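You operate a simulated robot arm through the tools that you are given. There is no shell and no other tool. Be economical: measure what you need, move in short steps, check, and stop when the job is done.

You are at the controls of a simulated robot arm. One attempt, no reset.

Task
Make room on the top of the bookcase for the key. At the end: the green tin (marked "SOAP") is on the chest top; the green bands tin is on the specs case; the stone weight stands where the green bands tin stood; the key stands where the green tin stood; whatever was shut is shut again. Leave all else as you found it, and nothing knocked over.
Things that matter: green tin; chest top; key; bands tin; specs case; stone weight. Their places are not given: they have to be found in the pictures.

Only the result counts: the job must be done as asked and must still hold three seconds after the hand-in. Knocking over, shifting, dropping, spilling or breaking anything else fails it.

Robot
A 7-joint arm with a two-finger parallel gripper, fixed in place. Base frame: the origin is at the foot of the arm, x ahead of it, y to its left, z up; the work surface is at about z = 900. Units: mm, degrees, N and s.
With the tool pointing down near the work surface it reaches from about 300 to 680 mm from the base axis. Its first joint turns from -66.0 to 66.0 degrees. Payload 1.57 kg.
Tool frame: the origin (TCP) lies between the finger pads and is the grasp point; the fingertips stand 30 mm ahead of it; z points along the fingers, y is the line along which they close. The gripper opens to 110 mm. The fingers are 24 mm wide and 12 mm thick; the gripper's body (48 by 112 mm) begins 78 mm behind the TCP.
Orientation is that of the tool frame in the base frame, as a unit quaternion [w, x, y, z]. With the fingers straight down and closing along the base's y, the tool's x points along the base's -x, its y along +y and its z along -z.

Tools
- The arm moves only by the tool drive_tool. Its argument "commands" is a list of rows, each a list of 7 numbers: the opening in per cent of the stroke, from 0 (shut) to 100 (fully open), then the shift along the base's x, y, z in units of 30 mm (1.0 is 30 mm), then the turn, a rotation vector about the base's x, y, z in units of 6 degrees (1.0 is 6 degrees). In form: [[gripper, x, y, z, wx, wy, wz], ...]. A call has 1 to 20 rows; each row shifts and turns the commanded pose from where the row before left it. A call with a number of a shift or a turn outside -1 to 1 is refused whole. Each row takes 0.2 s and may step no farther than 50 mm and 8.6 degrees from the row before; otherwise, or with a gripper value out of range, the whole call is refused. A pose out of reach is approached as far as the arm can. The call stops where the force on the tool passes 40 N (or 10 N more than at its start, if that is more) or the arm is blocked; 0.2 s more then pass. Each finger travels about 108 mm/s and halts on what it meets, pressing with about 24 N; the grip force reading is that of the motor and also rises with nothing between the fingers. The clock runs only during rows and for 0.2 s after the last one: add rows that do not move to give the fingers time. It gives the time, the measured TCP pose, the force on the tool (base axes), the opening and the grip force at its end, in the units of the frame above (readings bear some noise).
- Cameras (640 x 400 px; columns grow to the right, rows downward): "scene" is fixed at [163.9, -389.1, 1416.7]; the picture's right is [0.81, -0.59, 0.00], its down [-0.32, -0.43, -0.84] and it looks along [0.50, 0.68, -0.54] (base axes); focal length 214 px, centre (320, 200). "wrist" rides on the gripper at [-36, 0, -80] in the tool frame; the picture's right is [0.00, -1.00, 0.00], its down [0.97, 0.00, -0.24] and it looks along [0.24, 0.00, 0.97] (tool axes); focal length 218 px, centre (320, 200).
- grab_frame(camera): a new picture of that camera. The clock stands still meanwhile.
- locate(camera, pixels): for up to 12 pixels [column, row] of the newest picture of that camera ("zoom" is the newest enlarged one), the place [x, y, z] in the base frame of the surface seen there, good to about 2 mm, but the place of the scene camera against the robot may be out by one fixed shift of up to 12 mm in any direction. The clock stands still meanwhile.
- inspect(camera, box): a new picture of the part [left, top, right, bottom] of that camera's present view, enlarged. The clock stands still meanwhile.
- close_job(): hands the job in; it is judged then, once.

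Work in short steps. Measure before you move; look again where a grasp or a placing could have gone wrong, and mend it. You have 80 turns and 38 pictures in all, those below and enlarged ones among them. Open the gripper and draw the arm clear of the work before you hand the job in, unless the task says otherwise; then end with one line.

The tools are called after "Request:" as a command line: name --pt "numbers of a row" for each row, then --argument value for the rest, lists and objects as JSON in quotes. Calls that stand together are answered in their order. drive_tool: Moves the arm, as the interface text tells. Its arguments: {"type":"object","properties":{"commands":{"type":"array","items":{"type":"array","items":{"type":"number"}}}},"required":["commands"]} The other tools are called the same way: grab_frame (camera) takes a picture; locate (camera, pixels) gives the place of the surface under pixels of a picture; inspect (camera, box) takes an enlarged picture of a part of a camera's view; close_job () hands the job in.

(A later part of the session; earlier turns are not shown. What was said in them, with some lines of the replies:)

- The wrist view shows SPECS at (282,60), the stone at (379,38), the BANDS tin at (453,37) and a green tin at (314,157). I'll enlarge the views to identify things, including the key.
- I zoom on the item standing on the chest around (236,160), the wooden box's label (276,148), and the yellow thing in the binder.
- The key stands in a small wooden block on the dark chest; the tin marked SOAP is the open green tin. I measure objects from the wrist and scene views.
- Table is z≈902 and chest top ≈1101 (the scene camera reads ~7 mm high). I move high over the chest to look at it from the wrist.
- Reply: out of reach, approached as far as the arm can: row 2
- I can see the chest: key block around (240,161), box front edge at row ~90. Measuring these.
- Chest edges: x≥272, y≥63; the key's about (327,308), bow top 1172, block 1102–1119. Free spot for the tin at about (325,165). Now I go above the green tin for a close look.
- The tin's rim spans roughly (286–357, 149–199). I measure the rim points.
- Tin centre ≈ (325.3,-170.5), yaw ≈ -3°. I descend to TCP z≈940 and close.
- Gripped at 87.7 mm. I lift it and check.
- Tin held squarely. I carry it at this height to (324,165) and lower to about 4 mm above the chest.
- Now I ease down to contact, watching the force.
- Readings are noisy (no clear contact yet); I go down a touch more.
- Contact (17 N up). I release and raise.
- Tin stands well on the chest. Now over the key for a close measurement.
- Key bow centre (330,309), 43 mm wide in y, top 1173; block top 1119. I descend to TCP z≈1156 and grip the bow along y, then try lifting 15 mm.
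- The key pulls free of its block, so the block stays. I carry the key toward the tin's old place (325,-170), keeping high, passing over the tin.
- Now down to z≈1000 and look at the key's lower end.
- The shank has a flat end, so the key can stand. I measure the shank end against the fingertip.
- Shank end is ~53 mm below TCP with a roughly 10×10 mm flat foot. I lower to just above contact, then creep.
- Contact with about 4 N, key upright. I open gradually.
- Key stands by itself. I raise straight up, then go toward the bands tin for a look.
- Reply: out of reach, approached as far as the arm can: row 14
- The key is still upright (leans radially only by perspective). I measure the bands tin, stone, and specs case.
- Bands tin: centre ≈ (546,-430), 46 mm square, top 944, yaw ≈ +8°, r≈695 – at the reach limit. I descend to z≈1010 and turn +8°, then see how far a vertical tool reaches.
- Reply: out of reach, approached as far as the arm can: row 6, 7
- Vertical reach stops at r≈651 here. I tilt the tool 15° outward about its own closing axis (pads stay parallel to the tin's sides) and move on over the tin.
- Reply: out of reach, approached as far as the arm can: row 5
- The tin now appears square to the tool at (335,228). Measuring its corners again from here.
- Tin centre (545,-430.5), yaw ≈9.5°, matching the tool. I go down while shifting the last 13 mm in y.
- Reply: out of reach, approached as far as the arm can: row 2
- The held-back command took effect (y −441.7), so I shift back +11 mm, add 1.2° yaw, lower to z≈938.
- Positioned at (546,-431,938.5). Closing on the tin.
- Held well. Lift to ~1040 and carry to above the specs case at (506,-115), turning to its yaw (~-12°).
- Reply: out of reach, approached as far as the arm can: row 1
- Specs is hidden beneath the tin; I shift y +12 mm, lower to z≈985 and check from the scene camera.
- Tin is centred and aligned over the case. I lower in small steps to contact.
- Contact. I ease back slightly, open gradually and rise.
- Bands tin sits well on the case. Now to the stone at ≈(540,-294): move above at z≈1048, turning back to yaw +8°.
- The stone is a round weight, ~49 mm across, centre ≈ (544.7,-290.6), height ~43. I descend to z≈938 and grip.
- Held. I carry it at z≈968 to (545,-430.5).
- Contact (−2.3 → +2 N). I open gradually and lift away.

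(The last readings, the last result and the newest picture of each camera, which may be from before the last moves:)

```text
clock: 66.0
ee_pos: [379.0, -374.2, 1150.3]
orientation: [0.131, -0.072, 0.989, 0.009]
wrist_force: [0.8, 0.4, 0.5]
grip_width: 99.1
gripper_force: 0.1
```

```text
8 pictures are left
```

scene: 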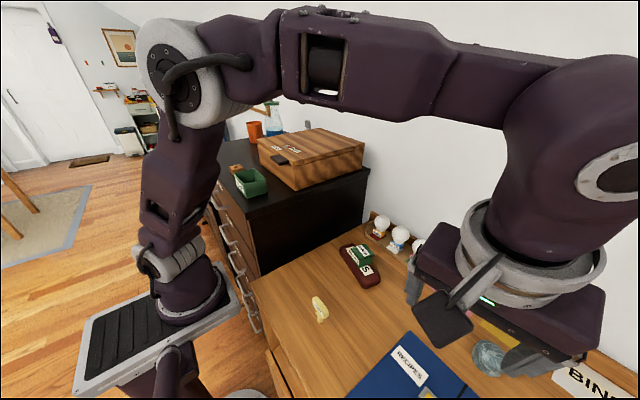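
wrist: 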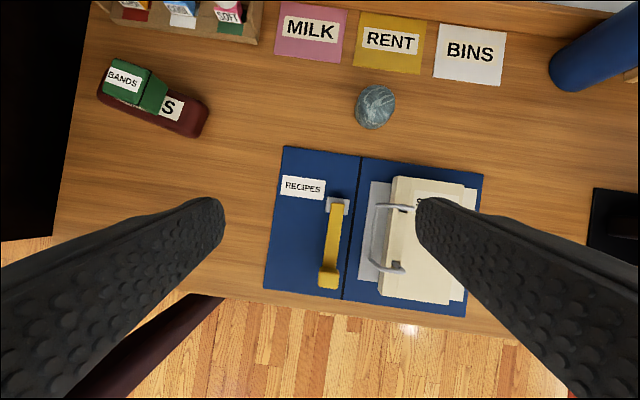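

Everything appears in place: tin on chest (250,183), key (320,310), bands on specs, stone at (375,106). A last check of stone and key positions.

Request:
locate --camera "wrist" --pixels '[[362, 108], [393, 104], [377, 90], [373, 124], [377, 104]]'

Request:
inspect --camera "scene" --box '[220, 150, 420, 350]'

```text
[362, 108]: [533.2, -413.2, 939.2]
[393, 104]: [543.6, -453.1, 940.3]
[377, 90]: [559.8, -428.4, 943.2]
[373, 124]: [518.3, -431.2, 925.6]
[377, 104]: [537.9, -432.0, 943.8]
```

```text
2.00 times, centred on (320, 250) of scene
```

zoom: 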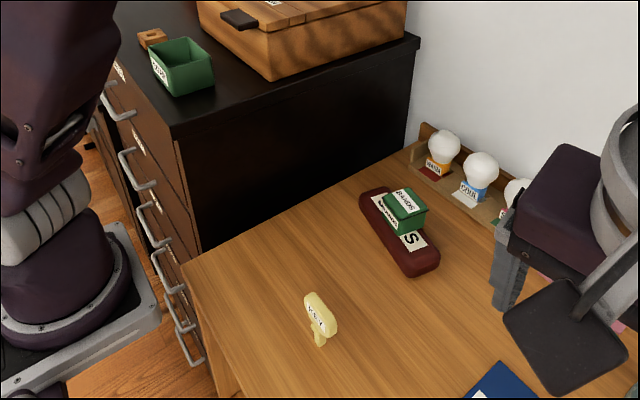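

The stone stands at about (543,-431), the key is upright, the stack is stable and the arm is clear. Handing in.

Request:
close_job

```text
The job is handed in.
```

I handed the job in. The SOAP tin is on the chest top, the bands tin is on the specs case, the stone weight stands in the bands tin's old place, and the key stands upright by itself in the SOAP tin's old place. I left the key's wooden block where it was on the chest, and opened nothing.
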